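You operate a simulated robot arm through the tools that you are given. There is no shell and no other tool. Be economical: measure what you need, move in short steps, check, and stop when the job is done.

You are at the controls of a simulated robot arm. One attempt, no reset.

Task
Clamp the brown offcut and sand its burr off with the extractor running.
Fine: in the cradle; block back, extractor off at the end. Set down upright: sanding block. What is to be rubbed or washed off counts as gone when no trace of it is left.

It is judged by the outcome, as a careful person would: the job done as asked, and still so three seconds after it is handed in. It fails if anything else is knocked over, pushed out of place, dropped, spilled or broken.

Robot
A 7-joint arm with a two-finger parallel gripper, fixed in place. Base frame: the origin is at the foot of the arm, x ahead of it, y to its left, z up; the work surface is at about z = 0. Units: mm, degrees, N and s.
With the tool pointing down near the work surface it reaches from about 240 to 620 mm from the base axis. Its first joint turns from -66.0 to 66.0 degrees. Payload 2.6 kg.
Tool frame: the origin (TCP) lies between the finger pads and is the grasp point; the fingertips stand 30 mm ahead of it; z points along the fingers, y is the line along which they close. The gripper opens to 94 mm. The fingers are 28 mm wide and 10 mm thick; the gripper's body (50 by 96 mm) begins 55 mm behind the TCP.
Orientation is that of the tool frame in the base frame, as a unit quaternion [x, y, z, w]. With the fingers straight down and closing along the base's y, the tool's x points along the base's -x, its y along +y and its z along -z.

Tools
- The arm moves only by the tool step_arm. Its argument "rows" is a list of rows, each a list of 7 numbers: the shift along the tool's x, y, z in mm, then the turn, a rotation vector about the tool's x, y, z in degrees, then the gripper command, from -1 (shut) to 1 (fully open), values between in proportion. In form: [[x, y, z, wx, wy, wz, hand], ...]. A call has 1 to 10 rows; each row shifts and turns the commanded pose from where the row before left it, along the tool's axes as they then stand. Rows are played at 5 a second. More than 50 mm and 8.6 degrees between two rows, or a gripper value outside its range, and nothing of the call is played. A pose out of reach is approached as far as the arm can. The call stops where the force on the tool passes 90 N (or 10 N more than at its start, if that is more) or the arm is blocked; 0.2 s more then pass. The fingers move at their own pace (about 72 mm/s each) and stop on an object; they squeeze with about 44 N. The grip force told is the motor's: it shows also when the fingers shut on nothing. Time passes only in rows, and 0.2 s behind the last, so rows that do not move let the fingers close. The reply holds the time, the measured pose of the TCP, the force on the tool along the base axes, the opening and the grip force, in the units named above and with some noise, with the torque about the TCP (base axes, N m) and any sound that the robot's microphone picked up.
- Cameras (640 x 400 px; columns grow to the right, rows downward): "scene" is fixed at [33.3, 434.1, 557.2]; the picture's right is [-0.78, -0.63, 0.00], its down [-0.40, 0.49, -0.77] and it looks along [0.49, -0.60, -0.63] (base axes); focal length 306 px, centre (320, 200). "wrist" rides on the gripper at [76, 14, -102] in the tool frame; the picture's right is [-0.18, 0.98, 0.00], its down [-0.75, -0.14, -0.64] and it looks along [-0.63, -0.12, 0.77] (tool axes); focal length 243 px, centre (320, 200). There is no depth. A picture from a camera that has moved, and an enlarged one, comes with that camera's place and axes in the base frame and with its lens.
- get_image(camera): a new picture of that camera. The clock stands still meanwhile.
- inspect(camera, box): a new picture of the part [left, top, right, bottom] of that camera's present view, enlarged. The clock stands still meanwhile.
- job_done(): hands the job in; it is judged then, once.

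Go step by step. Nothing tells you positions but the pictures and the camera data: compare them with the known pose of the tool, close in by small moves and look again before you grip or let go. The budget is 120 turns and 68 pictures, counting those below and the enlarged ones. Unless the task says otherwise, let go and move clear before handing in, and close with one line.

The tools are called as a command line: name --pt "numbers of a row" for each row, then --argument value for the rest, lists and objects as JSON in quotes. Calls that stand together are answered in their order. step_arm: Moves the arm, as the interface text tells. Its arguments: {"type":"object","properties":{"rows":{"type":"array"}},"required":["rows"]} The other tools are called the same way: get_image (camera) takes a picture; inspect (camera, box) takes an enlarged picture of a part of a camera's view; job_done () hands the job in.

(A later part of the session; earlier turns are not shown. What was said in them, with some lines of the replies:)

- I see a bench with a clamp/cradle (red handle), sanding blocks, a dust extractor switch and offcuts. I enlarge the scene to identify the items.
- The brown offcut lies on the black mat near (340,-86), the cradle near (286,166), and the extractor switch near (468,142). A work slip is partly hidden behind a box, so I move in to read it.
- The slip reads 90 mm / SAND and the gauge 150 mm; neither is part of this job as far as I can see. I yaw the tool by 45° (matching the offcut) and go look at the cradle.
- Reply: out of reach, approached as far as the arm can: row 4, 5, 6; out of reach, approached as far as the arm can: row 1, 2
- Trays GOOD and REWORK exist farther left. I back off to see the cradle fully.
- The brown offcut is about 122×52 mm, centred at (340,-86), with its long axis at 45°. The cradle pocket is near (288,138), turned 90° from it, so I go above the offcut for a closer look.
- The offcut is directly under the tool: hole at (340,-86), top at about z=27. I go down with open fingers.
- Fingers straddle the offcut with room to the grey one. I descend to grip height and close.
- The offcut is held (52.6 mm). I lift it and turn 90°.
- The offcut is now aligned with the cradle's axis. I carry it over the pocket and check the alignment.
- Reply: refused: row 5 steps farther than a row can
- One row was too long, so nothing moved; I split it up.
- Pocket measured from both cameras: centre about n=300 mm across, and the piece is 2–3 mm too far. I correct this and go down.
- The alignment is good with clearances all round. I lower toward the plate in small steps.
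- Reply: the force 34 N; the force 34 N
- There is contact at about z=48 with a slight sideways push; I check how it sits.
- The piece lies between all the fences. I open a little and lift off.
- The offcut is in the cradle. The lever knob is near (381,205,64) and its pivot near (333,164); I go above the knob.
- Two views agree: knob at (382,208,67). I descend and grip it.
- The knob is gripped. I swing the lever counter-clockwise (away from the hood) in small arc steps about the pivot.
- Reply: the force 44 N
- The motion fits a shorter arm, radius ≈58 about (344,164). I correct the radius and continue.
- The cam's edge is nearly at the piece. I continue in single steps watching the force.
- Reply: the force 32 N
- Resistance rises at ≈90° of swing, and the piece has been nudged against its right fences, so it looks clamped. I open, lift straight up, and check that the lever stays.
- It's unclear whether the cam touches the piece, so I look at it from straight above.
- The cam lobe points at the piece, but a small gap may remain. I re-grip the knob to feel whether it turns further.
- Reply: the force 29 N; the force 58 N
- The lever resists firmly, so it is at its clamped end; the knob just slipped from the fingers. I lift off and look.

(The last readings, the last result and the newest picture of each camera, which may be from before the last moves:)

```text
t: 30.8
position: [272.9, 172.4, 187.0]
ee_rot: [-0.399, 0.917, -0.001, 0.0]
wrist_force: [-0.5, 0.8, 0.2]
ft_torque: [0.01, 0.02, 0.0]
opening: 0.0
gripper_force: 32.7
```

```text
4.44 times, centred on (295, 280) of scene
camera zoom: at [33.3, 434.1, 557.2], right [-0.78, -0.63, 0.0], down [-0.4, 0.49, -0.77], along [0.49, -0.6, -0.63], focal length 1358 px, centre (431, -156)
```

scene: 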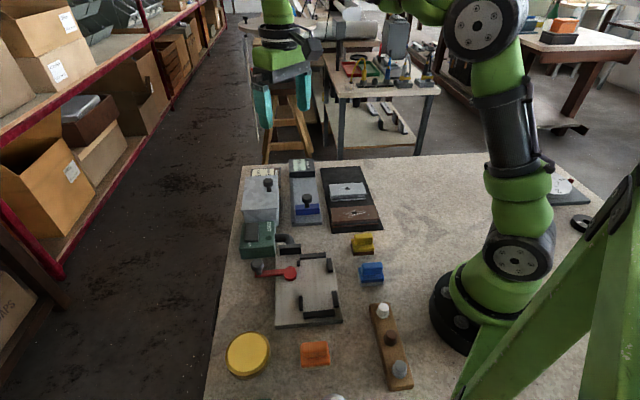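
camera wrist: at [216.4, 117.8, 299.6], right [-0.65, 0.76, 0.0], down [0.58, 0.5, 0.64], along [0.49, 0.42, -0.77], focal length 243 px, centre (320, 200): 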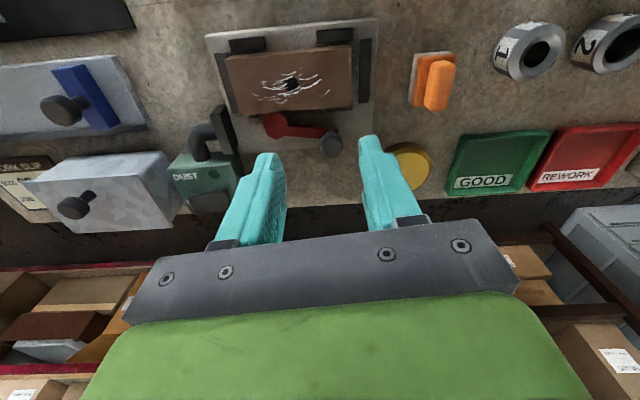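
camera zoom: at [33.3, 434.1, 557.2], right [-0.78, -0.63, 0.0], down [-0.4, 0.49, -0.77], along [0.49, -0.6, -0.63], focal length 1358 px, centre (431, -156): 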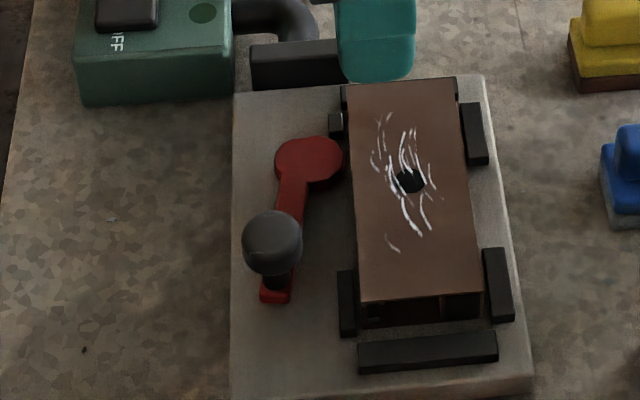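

The lever sits at its clamped end and the piece is against the fences. Next I go over the ON end of the extractor's rocker, near (487,132), with closed fingers.

step_arm --pt "-23.3 -36.5 0 0 0 0 -1" --pt "-23.3 -36.5 0 0 0 0 -1" --pt "-23.3 -36.5 0 0 0 0 -1" --pt "-23.3 -36.5 0 0 0 0 -1" --pt "-23.3 -36.5 0 0 0 2 -1" --pt "0 0 45 0 0 0 -1" --pt "0 0 20 0 0 0 -1"

inspect --camera "scene" --box '[220, 190, 320, 270]'

get_image --camera "wrist"

```text
t: 32.4
position: [485.9, 133.8, 120.8]
ee_rot: [-0.382, 0.924, 0.0, 0.0]
wrist_force: [-0.2, -1.0, 1.1]
ft_torque: [-0.01, 0.02, -0.01]
opening: 0.2
gripper_force: 33.1
```

```text
5.00 times, centred on (270, 230) of scene
camera zoom: at [33.3, 434.1, 557.2], right [-0.78, -0.63, 0.0], down [-0.4, 0.49, -0.77], along [0.49, -0.6, -0.63], focal length 1528 px, centre (570, 50)
```

zoom: 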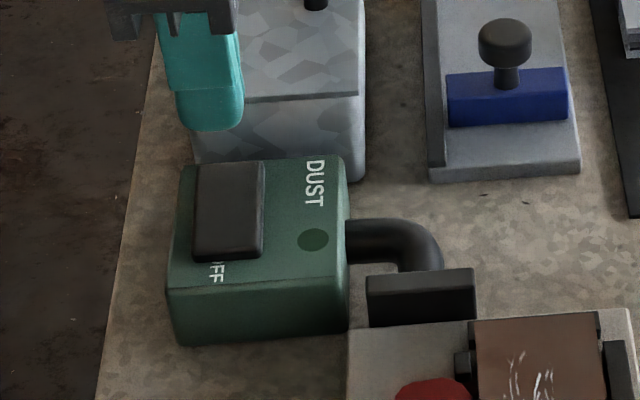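

```text
24 pictures are left
camera wrist: at [423.3, 89.6, 223.9], right [-0.56, 0.83, 0.0], down [0.63, 0.43, 0.64], along [0.53, 0.36, -0.77], focal length 243 px, centre (320, 200)
```

wrist: 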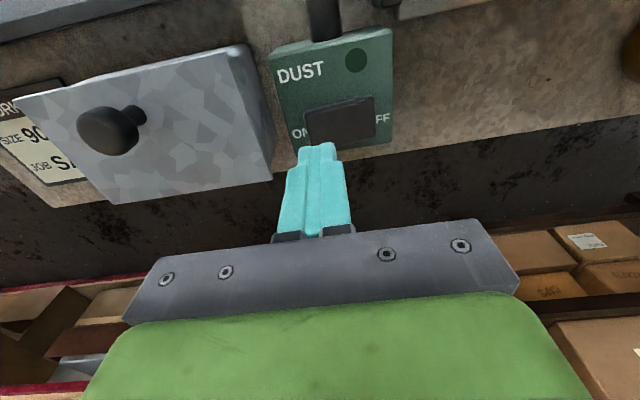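

The fingertips are over the ON end. I shift slightly inward and press down in small steps.

step_arm --pt "3 4 20 0 0 0 -1" --pt "0 0 5 0 0 0 -1" --pt "0 0 5 0 0 0 -1"

step_arm --pt "0 0 3 0 0 0 -1" --pt "0 0 3 0 0 0 -1"

```text
t: 33.2
position: [481.6, 134.8, 92.1]
ee_rot: [-0.383, 0.924, 0.0, 0.0]
wrist_force: [0.0, -0.5, -0.4]
ft_torque: [0.03, 0.0, 0.03]
opening: 0.0
gripper_force: 33.2
```

```text
t: 33.8
position: [482.0, 133.8, 85.1]
ee_rot: [-0.382, 0.924, -0.001, 0.0]
wrist_force: [1.1, -2.5, 2.7]
ft_torque: [-0.08, -0.07, -0.04]
opening: 0.0
gripper_force: 33.1
```

step_arm --pt "0 0 2 0 0 0 -1" --pt "0 0 2 0 0 0 -1"

step_arm --pt "0 0 2 0 0 0 -1" --pt "0 0 2 0 0 0 -1"

```text
t: 34.4
position: [482.2, 132.5, 82.7]
ee_rot: [-0.382, 0.924, -0.001, 0.001]
wrist_force: [0.0, -5.6, 11.5]
ft_torque: [-0.11, 0.1, 0.04]
opening: 0.0
gripper_force: 33.0
```

```text
t: 35.0
position: [482.5, 132.6, 81.5]
ee_rot: [-0.381, 0.925, -0.002, 0.004]
wrist_force: [-20.8, -19.2, 55.7]
ft_torque: [-0.36, 1.14, 0.25]
opening: 0.2
gripper_force: 33.2
```

step_arm --pt "0 0 -10 0 0 0 -1" --pt "0 0 -30 0 0 0 -1" --pt "0 -10 -20 0 0 0 -1"

inspect --camera "scene" --box '[220, 190, 320, 270]'

```text
t: 35.8
position: [487.0, 126.2, 137.8]
ee_rot: [-0.382, 0.924, 0.001, -0.001]
wrist_force: [-1.0, 0.7, -0.3]
ft_torque: [0.0, -0.02, 0.0]
opening: 0.1
gripper_force: 33.1
```

```text
5.00 times, centred on (270, 230) of scene
camera zoom: at [33.3, 434.1, 557.2], right [-0.78, -0.63, 0.0], down [-0.4, 0.49, -0.77], along [0.49, -0.6, -0.63], focal length 1528 px, centre (570, 50)
```

zoom: 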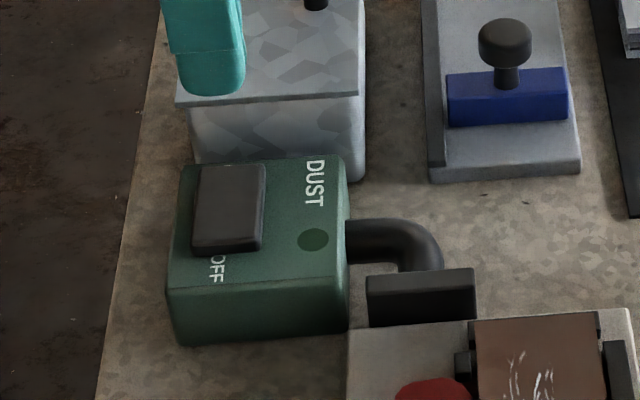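

The rocker has tilted but the lamp is still dark and there's no sound. I press again, closer to the ON end and firmer.

step_arm --pt "0 5 30 0 0 0 -1" --pt "0 0 20 0 0 0 -1" --pt "0 0 4 0 0 0 -1" --pt "0 0 3 0 0 0 -1" --pt "0 0 3 0 0 0 -1" --pt "0 0 3 0 0 0 -1"

step_arm --pt "0 0 2 0 0 0 -1" --pt "0 0 2 0 0 0 -1"

inspect --camera "scene" --box '[220, 190, 320, 270]'

```text
t: 37.2
position: [486.1, 128.6, 81.8]
ee_rot: [-0.381, 0.925, -0.001, 0.004]
wrist_force: [-24.4, -17.1, 64.6]
ft_torque: [-0.33, 1.37, 0.29]
opening: 0.1
gripper_force: 33.3
```

```text
t: 37.7
position: [487.1, 130.0, 82.2]
ee_rot: [-0.378, 0.926, -0.001, 0.005]
wrist_force: [-5.7, -2.5, 9.2]
ft_torque: [-0.11, 0.31, 0.05]
opening: 0.0
gripper_force: 32.9
stopped in row 2: the force on the tool passed its limit at 93 N (the readings are from after the stop); the commanded pose is now the measured one
```

```text
5.00 times, centred on (270, 230) of scene
camera zoom: at [33.2, 434.1, 557.2], right [-0.78, -0.63, 0.0], down [-0.4, 0.49, -0.77], along [0.49, -0.6, -0.63], focal length 1528 px, centre (570, 50)
```

zoom: 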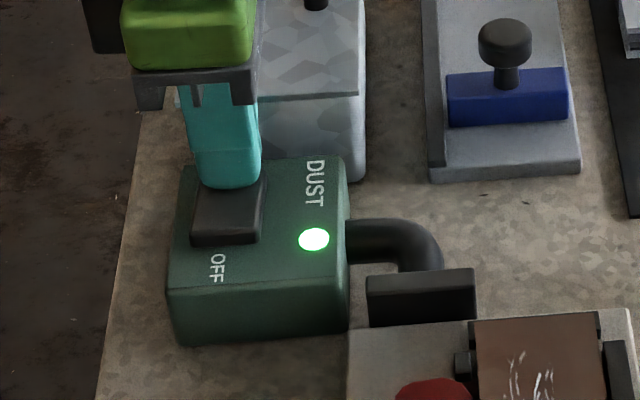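

The extractor lamp is lit. I lift away, level the tool, and go over the yellow block (brown abrasive) near (268,-16).

step_arm --pt "0 0 -25 -0.32 0.48 -0.6 -1" --pt "0 0 -45 0 0 0 -1" --pt "0 0 -20 0 0 0 -1" --pt "43 8.6 0 0 0 0 -1" --pt "43 8.6 0 0 0 0 0" --pt "43 8.6 0 0 0 0 0.4" --pt "43 8.6 0 0 0 0 0.4" --pt "43 8.6 0 0 0 0 0.4" --pt "43 8.6 0 0 0 0 0.4" --pt "0 0 30 0 0 0 0.4"

get_image --camera "wrist"

inspect --camera "scene" --box '[220, 190, 400, 290]'

```text
t: 39.9
position: [268.8, -17.3, 139.7]
ee_rot: [-0.385, 0.923, 0.0, 0.0]
wrist_force: [-0.4, 0.2, 0.0]
ft_torque: [0.0, 0.0, 0.02]
opening: 65.9
gripper_force: 0.1
```

```text
21 pictures are left
camera wrist: at [204.7, -60.6, 243.4], right [-0.57, 0.82, 0.0], down [0.63, 0.44, 0.64], along [0.53, 0.36, -0.77], focal length 243 px, centre (320, 200)
```

wrist: 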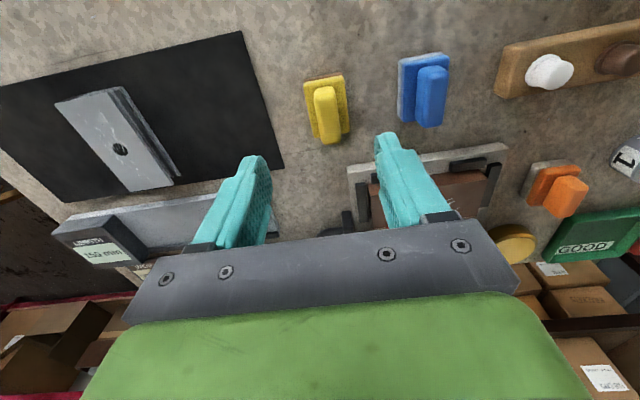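

```text
3.56 times, centred on (310, 240) of scene
camera zoom: at [33.2, 434.1, 557.2], right [-0.78, -0.63, 0.0], down [-0.4, 0.49, -0.77], along [0.49, -0.6, -0.63], focal length 1087 px, centre (356, 58)
```

zoom: 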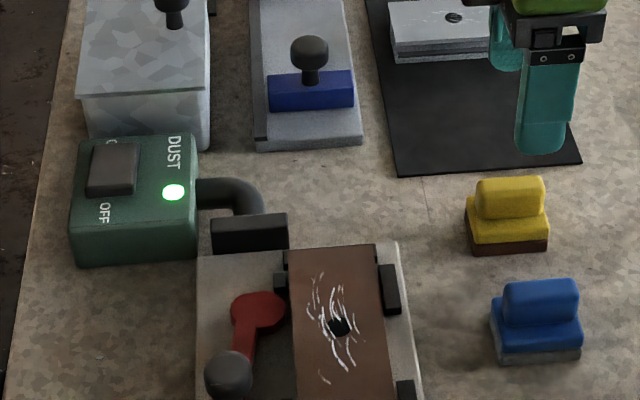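

The extractor stays on. The yellow block's handle ridge is at about (267,-13.5), running at 45°; I descend to grip the ridge.

step_arm --pt "-1.4 4 30 0 0 0 0.2" --pt "0 0 30 0 0 0 -0.1" --pt "0 0 18 0 0 0 -0.15" --pt "0 0 5 0 0 0 -0.15"

inspect --camera "scene" --box '[330, 210, 400, 270]'

```text
t: 40.9
position: [265.7, -13.2, 56.7]
ee_rot: [-0.384, 0.923, -0.001, 0.0]
wrist_force: [0.6, -0.6, -0.2]
ft_torque: [0.03, -0.01, -0.02]
opening: 39.7
gripper_force: 0.0
```

```text
6.67 times, centred on (365, 240) of scene
camera zoom: at [33.3, 434.1, 557.2], right [-0.78, -0.63, 0.0], down [-0.4, 0.49, -0.77], along [0.49, -0.6, -0.63], focal length 2038 px, centre (20, -67)
```

zoom: 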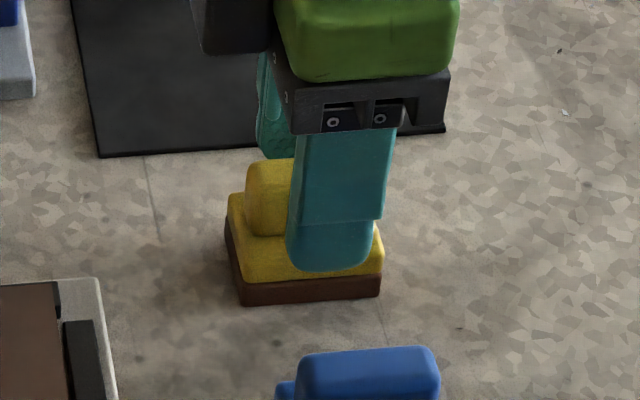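

Fingers straddle the ridge; I shift 4 mm along it, then close.

step_arm --pt "-4 0 1 0 0 0 -0.15" --pt "0 0 0 0 0 0 -1" --pt "0 0 0 0 0 0 -1" --pt "0 0 0 0 0 0 -1"

```text
t: 41.9
position: [268.7, -10.7, 55.5]
ee_rot: [-0.384, 0.923, 0.0, 0.0]
wrist_force: [-0.3, -0.8, 0.1]
ft_torque: [-0.01, -0.01, 0.04]
opening: 16.7
gripper_force: 43.7
```

The block is held by its ridge (pick pose (268.7,-10.7,55.5)). I lift it and carry it above the burr near (290,138).

step_arm --pt "0 0 -30 0 0 0 -1" --pt "0 0 -40 0 0 0 -1" --pt "0 0 -35 0 0 0 -1" --pt "-30 22.5 0 0 0 0 -1" --pt "-30 22.5 0 0 0 0 -1" --pt "-30 22.5 0 0 0 0 -1" --pt "-30 22.5 0 0 0 0 -1" --pt "0 0 40 0 0 0 -1" --pt "0 0 15 0 0 0 -1"

inspect --camera "scene" --box '[240, 220, 350, 320]'

```text
t: 43.9
position: [290.6, 138.1, 106.9]
ee_rot: [-0.383, 0.924, 0.0, 0.0]
wrist_force: [0.5, -0.9, -0.3]
ft_torque: [0.04, 0.02, -0.02]
opening: 16.8
gripper_force: 43.8
```

```text
4.00 times, centred on (295, 270) of scene
camera zoom: at [33.3, 434.1, 557.2], right [-0.78, -0.63, 0.0], down [-0.4, 0.49, -0.77], along [0.49, -0.6, -0.63], focal length 1223 px, centre (420, -80)
```

zoom: 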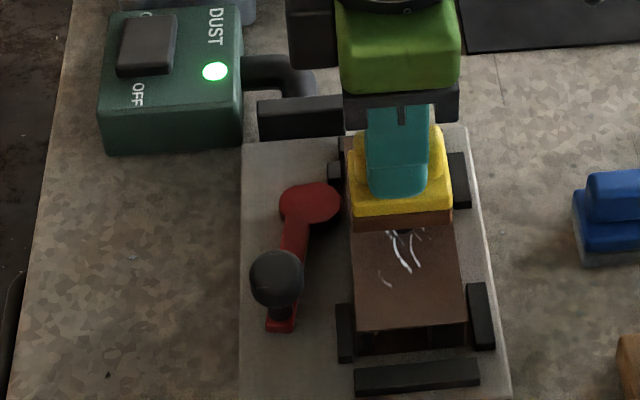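

The block is aligned across the piece. I lower it to light contact.

step_arm --pt "0 0 8 0 0 0 -1" --pt "0 0 4 0 0 0 -1" --pt "0 0 3 0 0 0 -1"

step_arm --pt "0 0 2 0 0 0 -1" --pt "0 0 2 0 0 0 -1"

```text
t: 44.7
position: [291.0, 138.0, 93.4]
ee_rot: [-0.383, 0.924, 0.0, 0.002]
wrist_force: [-9.4, -5.4, 35.4]
ft_torque: [-0.36, 0.63, 0.0]
opening: 17.1
gripper_force: 43.7
```

```text
t: 45.4
position: [291.4, 138.3, 93.1]
ee_rot: [-0.382, 0.924, 0.0, 0.004]
wrist_force: [-2.8, -2.2, 11.5]
ft_torque: [0.01, -0.01, -0.01]
opening: 16.9
gripper_force: 44.1
stopped in row 2: the force on the tool passed its limit at 90 N (the readings are from after the stop); the commanded pose is now the measured one
```

Contact is at TCP z≈93.5. I level the tool, apply light pressure and start strokes along the piece.

step_arm --pt "0 0 0.5 -0.18 0.42 0 -1" --pt "0 10 0 0 0 0 -1" --pt "0 10 0 0 0 0 -1" --pt "0 10 0 0 0 0 -1"

```text
t: 46.4
position: [271.3, 161.2, 92.1]
ee_rot: [-0.381, 0.924, -0.001, 0.003]
wrist_force: [7.4, -9.0, 30.8]
ft_torque: [-0.33, -0.9, -0.16]
opening: 16.9
gripper_force: 43.6
```

step_arm --pt "0 -12 0 0 0 0 -1" --pt "0 -12 0 0 0 0 -1" --pt "0 -12 0 0 0 0 -1" --pt "0 -12 0 0 0 0 -1" --pt "0 -12 0 0 0 0 -1" --pt "0 12 0 0 0 0 -1" --pt "0 12 0 0 0 0 -1" --pt "0 12 0 0 0 0 -1" --pt "0 12 0 0 0 0 -1" --pt "0 12 0 0 0 0 -1"

inspect --camera "scene" --box '[240, 220, 350, 320]'

```text
t: 47.2
position: [284.8, 147.0, 93.7]
ee_rot: [-0.384, 0.923, 0.009, -0.007]
wrist_force: [-8.8, 2.0, 14.4]
ft_torque: [0.12, 0.08, -0.03]
opening: 17.1
gripper_force: 44.0
stopped in row 3: the force on the tool passed its limit at 101 N (the readings are from after the stop); the commanded pose is now the measured one
```

```text
4.00 times, centred on (295, 270) of scene
camera zoom: at [33.3, 434.0, 557.2], right [-0.78, -0.63, 0.0], down [-0.4, 0.49, -0.77], along [0.49, -0.6, -0.63], focal length 1223 px, centre (420, -80)
```

zoom: 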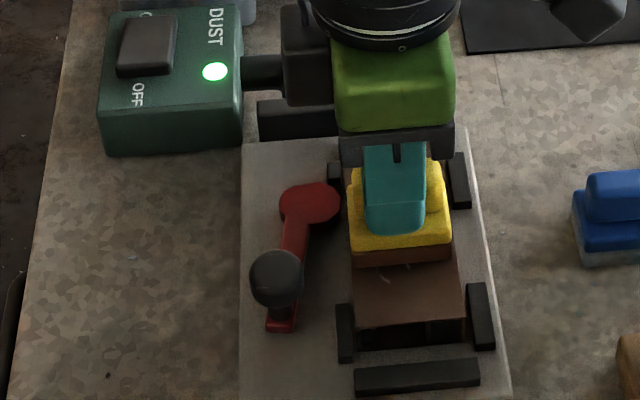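

Sanding works: the burr under the stroke is disappearing. The reversal dug in, so I level the tool and stroke with lighter pressure.

step_arm --pt "0 0 -2 1.26 -0.36 0.18 -1" --pt "0 0 1.2 0 0 0 -1" --pt "0 0 0 0 0 0 -1"

step_arm --pt "0 0 0.8 0 0 0 -1" --pt "0 0 0 0 0 0 -1"

```text
t: 48.0
position: [284.7, 146.1, 93.1]
ee_rot: [-0.383, 0.924, 0.0, 0.001]
wrist_force: [-0.5, -0.3, -1.0]
ft_torque: [-0.03, 0.0, 0.0]
opening: 17.3
gripper_force: 43.7
```

```text
t: 48.6
position: [284.8, 146.4, 92.8]
ee_rot: [-0.383, 0.924, 0.0, 0.001]
wrist_force: [-0.9, -1.9, 5.4]
ft_torque: [0.01, -0.12, -0.01]
opening: 17.0
gripper_force: 44.4
```

step_arm --pt "0 0 0.4 0 0 0 -1" --pt "0 -8 0 0 0 0 -1" --pt "0 -8 0 0 0 0 -1" --pt "0 -8 0 0 0 0 -1"

step_arm --pt "0 -8 0 0 0 0 -1" --pt "0 -8 0 0 0 0 -1" --pt "0 0 0 0 0 0 -1"

```text
t: 49.6
position: [300.8, 130.0, 92.8]
ee_rot: [-0.383, 0.924, -0.001, 0.002]
wrist_force: [-2.5, 3.6, 12.9]
ft_torque: [0.27, -0.02, 0.08]
opening: 17.0
gripper_force: 43.6
```

```text
t: 50.4
position: [313.3, 117.9, 91.6]
ee_rot: [-0.382, 0.924, -0.001, 0.0]
wrist_force: [-2.6, 2.9, 11.3]
ft_torque: [0.13, -0.02, -0.01]
opening: 17.3
gripper_force: 44.0
```

step_arm --pt "0 8 0.2 0 0 0 -1" --pt "0 8 0 0 0 0 -1" --pt "0 8 0 0 0 0 -1" --pt "0 8 0 0 0 0 -1" --pt "0 8 0 0 0 0 -1" --pt "0 8 0 0 0 0 -1" --pt "0 8 0 0 0 0 -1" --pt "0 8 0 0 0 0 -1" --pt "0 0 0 0 0 0 -1"

step_arm --pt "0 -8 0 0 0 0 -1" --pt "0 -8 0 0 0 0 -1" --pt "0 -8 0 0 0 0 -1" --pt "0 -8 0 0 0 0 -1" --pt "0 -8 0 0 0 0 -1" --pt "0 -8 0 0 0 0 -1" --pt "0 -8 0 0 0 0 -1" --pt "0 -8 0 0 0 0 -1" --pt "0 0 0 0 0 0 -1"

step_arm --pt "0 0 -20 0 0 0 -1" --pt "0 0 -40 0 0 0 -1" --pt "-15 -40 -20 0 0 0 -1" --pt "0 -40 0 0 0 0 -1"

inspect --camera "scene" --box '[270, 240, 340, 310]'

```text
t: 52.4
position: [268.3, 163.5, 93.0]
ee_rot: [-0.383, 0.924, -0.001, 0.002]
wrist_force: [6.8, -7.3, 25.3]
ft_torque: [-0.37, -0.49, 0.01]
opening: 17.1
gripper_force: 43.5
```

```text
t: 53.5
position: [284.1, 146.8, 93.3]
ee_rot: [-0.382, 0.924, 0.008, -0.006]
wrist_force: [-6.9, 1.3, 12.3]
ft_torque: [0.06, 0.12, -0.04]
opening: 17.2
gripper_force: 44.3
stopped in row 5: the force on the tool passed its limit at 96 N (the readings are from after the stop); the commanded pose is now the measured one
```

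```text
t: 54.5
position: [353.0, 101.3, 171.2]
ee_rot: [-0.383, 0.924, 0.008, -0.005]
wrist_force: [0.9, -0.4, -0.9]
ft_torque: [0.0, -0.02, -0.03]
opening: 16.9
gripper_force: 43.6
```

```text
5.71 times, centred on (305, 275) of scene
camera zoom: at [33.2, 434.1, 557.2], right [-0.78, -0.63, 0.0], down [-0.4, 0.49, -0.77], along [0.49, -0.6, -0.63], focal length 1746 px, centre (406, -229)
```

zoom: 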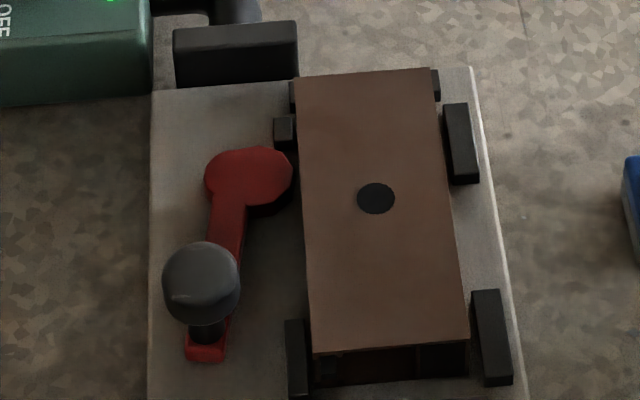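

The surface looks clean. I level the tool, take the block back to its place near (268.7,-10.7), and check for traces in a close-up.

step_arm --pt "34.7 -4.9 0 1.1 -0.3 0 -1" --pt "34.7 -4.9 0 0 0 0 -1" --pt "34.7 -4.9 0 0 0 0 -1" --pt "34.7 -4.9 0 0 0 0 -1" --pt "0 0 40 0 0 0 -1" --pt "0 0 40 0 0 0 -1" --pt "0 0 10 0 0 0 -1"

inspect --camera "scene" --box '[280, 245, 335, 300]'

inspect --camera "scene" --box '[320, 200, 410, 280]'

```text
t: 56.1
position: [269.2, -13.0, 79.5]
ee_rot: [-0.383, 0.924, 0.001, 0.001]
wrist_force: [-0.2, -0.9, -0.4]
ft_torque: [-0.05, 0.01, 0.01]
opening: 16.9
gripper_force: 44.4
```

```text
7.27 times, centred on (308, 272) of scene
camera zoom: at [33.3, 434.1, 557.2], right [-0.78, -0.63, 0.0], down [-0.4, 0.49, -0.77], along [0.49, -0.6, -0.63], focal length 2223 px, centre (411, -327)
```

zoom: 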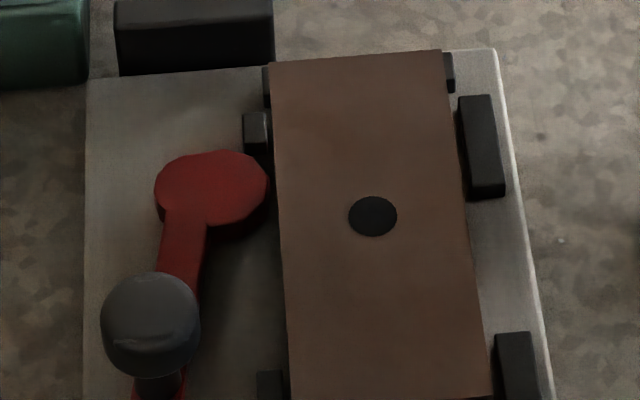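

```text
5.00 times, centred on (365, 240) of scene
camera zoom: at [33.3, 434.1, 557.2], right [-0.78, -0.63, 0.0], down [-0.4, 0.49, -0.77], along [0.49, -0.6, -0.63], focal length 1528 px, centre (95, 0)
```

zoom: 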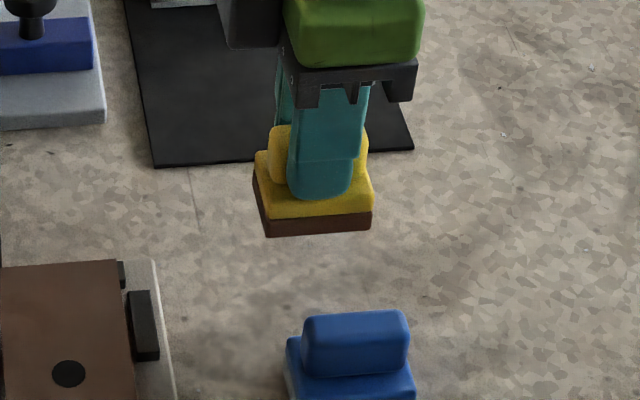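

No trace of the burr remains. I lower the block to the bench with a small position correction.

step_arm --pt "-1.3 2 15 0 0 0 -1" --pt "0 0 5 0 0 0 -1" --pt "0 0 2 0 0 0 -1" --pt "0 0 0 0 0 0 -1"

step_arm --pt "0 0 1 0 0 0 -1" --pt "0 0 0.7 0 0 0 -1" --pt "0 0 0 0 0 0 -1"

```text
t: 57.1
position: [268.9, -8.8, 58.8]
ee_rot: [-0.383, 0.924, 0.0, 0.001]
wrist_force: [-0.3, 0.5, 0.4]
ft_torque: [-0.03, -0.03, 0.01]
opening: 17.1
gripper_force: 43.7
```

```text
t: 57.9
position: [268.9, -8.5, 56.7]
ee_rot: [-0.383, 0.924, 0.001, 0.001]
wrist_force: [-0.2, 1.2, -1.2]
ft_torque: [0.02, 0.0, 0.0]
opening: 16.9
gripper_force: 43.8
```

step_arm --pt "0.8 -1.2 0.8 0 0 0 -1" --pt "0 0 0.6 0 0 0 -1" --pt "0 0 0 0 0 0 -1"

step_arm --pt "0 0 0.6 0 0 0 -1" --pt "0 0 0 0 0 0 -1"

```text
t: 58.7
position: [268.6, -10.7, 56.0]
ee_rot: [-0.384, 0.924, 0.0, 0.001]
wrist_force: [0.1, -1.1, -0.9]
ft_torque: [-0.01, -0.01, 0.04]
opening: 16.8
gripper_force: 44.2
```

```text
t: 59.3
position: [268.2, -10.0, 55.0]
ee_rot: [-0.383, 0.924, 0.0, 0.001]
wrist_force: [0.0, 0.1, -0.7]
ft_torque: [0.02, 0.03, 0.03]
opening: 17.0
gripper_force: 44.3
```

step_arm --pt "0 0 0.7 0 0 0 -1" --pt "0 0 0 0 0 0 -1"

step_arm --pt "0 0 0.7 0 0 0 -1" --pt "0 0 0 0 0 0 -1"

```text
t: 59.9
position: [267.8, -10.9, 55.1]
ee_rot: [-0.383, 0.924, 0.0, 0.001]
wrist_force: [-5.7, 1.3, 22.1]
ft_torque: [0.13, 0.24, 0.0]
opening: 16.8
gripper_force: 43.9
```

```text
t: 60.5
position: [269.1, -11.2, 54.9]
ee_rot: [-0.383, 0.924, 0.0, 0.002]
wrist_force: [-15.1, 1.7, 56.4]
ft_torque: [-0.01, 0.7, -0.04]
opening: 17.0
gripper_force: 44.0
```

The block is down at its original spot. I relieve the pressure, open slightly, lift away and check.

step_arm --pt "0 0 -1.2 0 0 0 -1" --pt "0 0 0 0 0 0 -0.4" --pt "0 0 0 0 0 0 -0.2" --pt "0 0 -20 0 0 0 -0.2" --pt "0 0 -40 0 0 0 -0.2" --pt "0 0 -40 0 0 0 -1" --pt "0 0 -20 0 0 0 -1"

inspect --camera "scene" --box '[220, 190, 400, 290]'

```text
t: 62.1
position: [268.6, -10.8, 175.1]
ee_rot: [-0.384, 0.923, 0.001, 0.001]
wrist_force: [0.6, 0.4, 0.0]
ft_torque: [0.0, -0.01, 0.03]
opening: 0.0
gripper_force: 32.6
```

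```text
3.56 times, centred on (310, 240) of scene
camera zoom: at [33.3, 434.1, 557.2], right [-0.78, -0.63, 0.0], down [-0.4, 0.49, -0.77], along [0.49, -0.6, -0.63], focal length 1087 px, centre (356, 58)
```

zoom: 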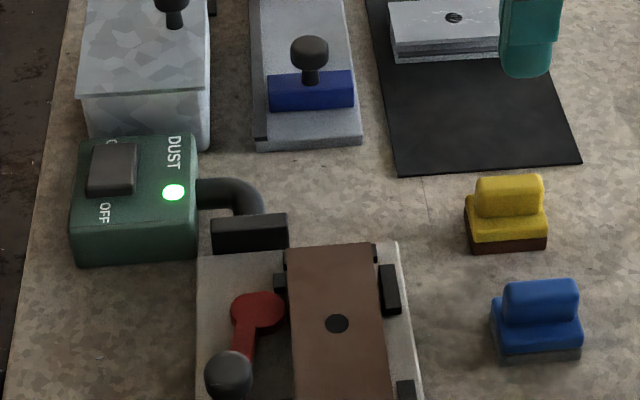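

The block is back where it stood. Now I go to the rocker's OFF end, about (459,160), to switch the extractor off.

step_arm --pt "-42.6 -2.3 0 0 0 0 -1" --pt "-42.6 -2.3 0 0 0 0 -1" --pt "-42.6 -2.3 0 0 0 0 -1" --pt "-42.6 -2.3 0 0 0 0 -1" --pt "-42.6 -2.3 0 0 0 0 -1" --pt "-42.6 -2.3 0 0 0 0 -1" --pt "0 0 40 0 0 0 -1" --pt "0 0 30 0 0 0 -1"

inspect --camera "scene" --box '[220, 190, 320, 270]'

```text
t: 63.9
position: [459.1, 160.9, 105.9]
ee_rot: [-0.383, 0.924, 0.0, 0.001]
wrist_force: [-0.7, -0.2, 0.9]
ft_torque: [-0.01, 0.01, 0.01]
opening: 0.0
gripper_force: 33.2
```

```text
5.00 times, centred on (270, 230) of scene
camera zoom: at [33.3, 434.1, 557.2], right [-0.78, -0.63, 0.0], down [-0.4, 0.49, -0.77], along [0.49, -0.6, -0.63], focal length 1528 px, centre (570, 50)
```

zoom: 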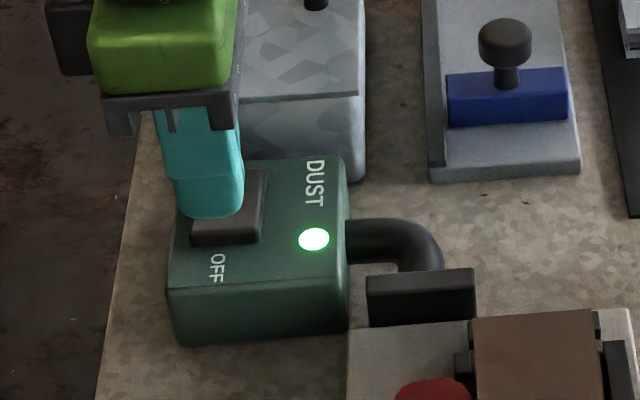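

The tip would land just at the rocker's edge, so I shift 7 mm inward and 5 mm sideways, then press.

step_arm --pt "5 -7 8 0 0 0 -1" --pt "0 0 6 0 0 0 -1" --pt "0 0 3 0 0 0 -1" --pt "0 0 3 0 0 0 -1"

step_arm --pt "0 0 2 0 0 0 -1" --pt "0 0 2 0 0 0 -1"

step_arm --pt "0 0 1.5 0 0 0 -1" --pt "0 0 1 0 0 0 -1"

```text
t: 64.9
position: [460.9, 152.9, 85.5]
ee_rot: [-0.383, 0.924, 0.0, 0.0]
wrist_force: [-1.1, 1.2, 1.3]
ft_torque: [0.04, 0.05, -0.04]
opening: 0.0
gripper_force: 32.6
```

```text
t: 65.5
position: [459.7, 152.9, 81.0]
ee_rot: [-0.382, 0.924, 0.002, 0.0]
wrist_force: [-11.7, 1.8, 11.3]
ft_torque: [-0.05, 0.28, -0.08]
opening: 0.1
gripper_force: 33.1
```

```text
t: 66.1
position: [459.3, 154.1, 81.3]
ee_rot: [-0.382, 0.924, 0.003, -0.001]
wrist_force: [-29.9, -1.0, 43.3]
ft_torque: [-0.32, 0.59, -0.21]
opening: 0.0
gripper_force: 32.8
```

step_arm --pt "0 0 1.5 0 0 0 -1" --pt "0 0 1 0 0 0 -1"

inspect --camera "scene" --box '[220, 190, 320, 270]'

```text
t: 66.7
position: [459.2, 152.4, 81.8]
ee_rot: [-0.381, 0.925, 0.001, 0.002]
wrist_force: [-33.2, 1.5, 60.8]
ft_torque: [-0.49, 0.71, -0.29]
opening: 0.0
gripper_force: 33.2
```

```text
5.00 times, centred on (270, 230) of scene
camera zoom: at [32.9, 434.0, 557.3], right [-0.78, -0.63, 0.0], down [-0.4, 0.49, -0.77], along [0.49, -0.6, -0.63], focal length 1528 px, centre (570, 50)
```

zoom: 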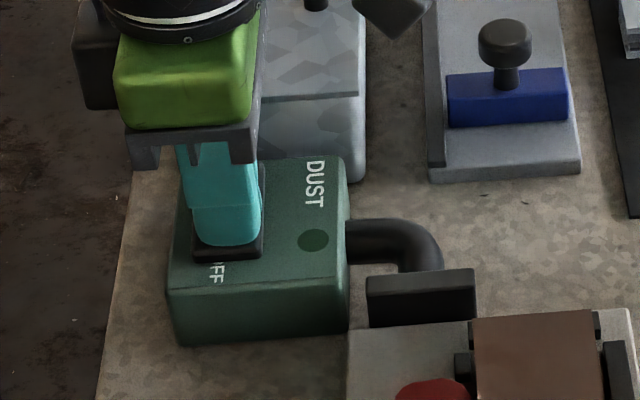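

The lamp is off and the rocker is pressed to OFF. I lift away and take a last look.

step_arm --pt "0 0 -15 0 0 0 -1" --pt "0 0 -40 0 0 0 -1" --pt "0 0 -50 0 0 0 -1" --pt "0 -30 -35 0 0 0 -1" --pt "0 -40 -20 0 0 0 -1"

get_image --camera "scene"

inspect --camera "scene" --box '[220, 190, 400, 330]'

```text
t: 67.9
position: [511.4, 101.3, 237.8]
ee_rot: [-0.382, 0.924, 0.0, 0.002]
wrist_force: [-0.3, -0.2, -0.7]
ft_torque: [0.01, -0.01, 0.0]
opening: 0.0
gripper_force: 33.5
```

```text
10 pictures are left
```

scene: 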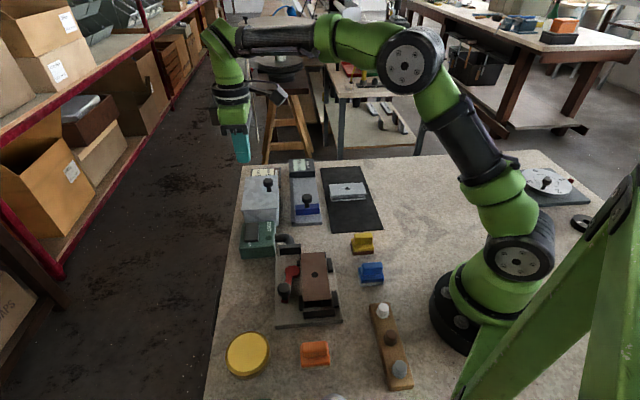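

```text
2.86 times, centred on (310, 260) of scene
camera zoom: at [33.2, 434.1, 557.2], right [-0.78, -0.63, 0.0], down [-0.4, 0.49, -0.77], along [0.49, -0.6, -0.63], focal length 873 px, centre (349, 29)
```

zoom: 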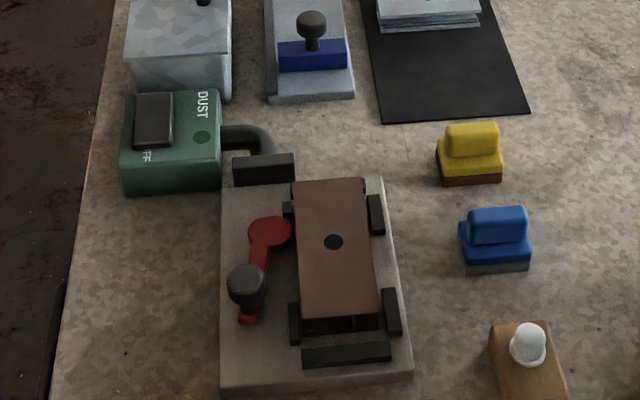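

The offcut is clean and clamped in the cradle, the block is upright in its place, the extractor is off and nothing else has moved. I hand the job in.

job_done

```text
The job is handed in.
```

The brown offcut is clamped in the cradle with its burr sanded off while the extractor ran. The yellow sanding block is back upright in its place, and the extractor is off.
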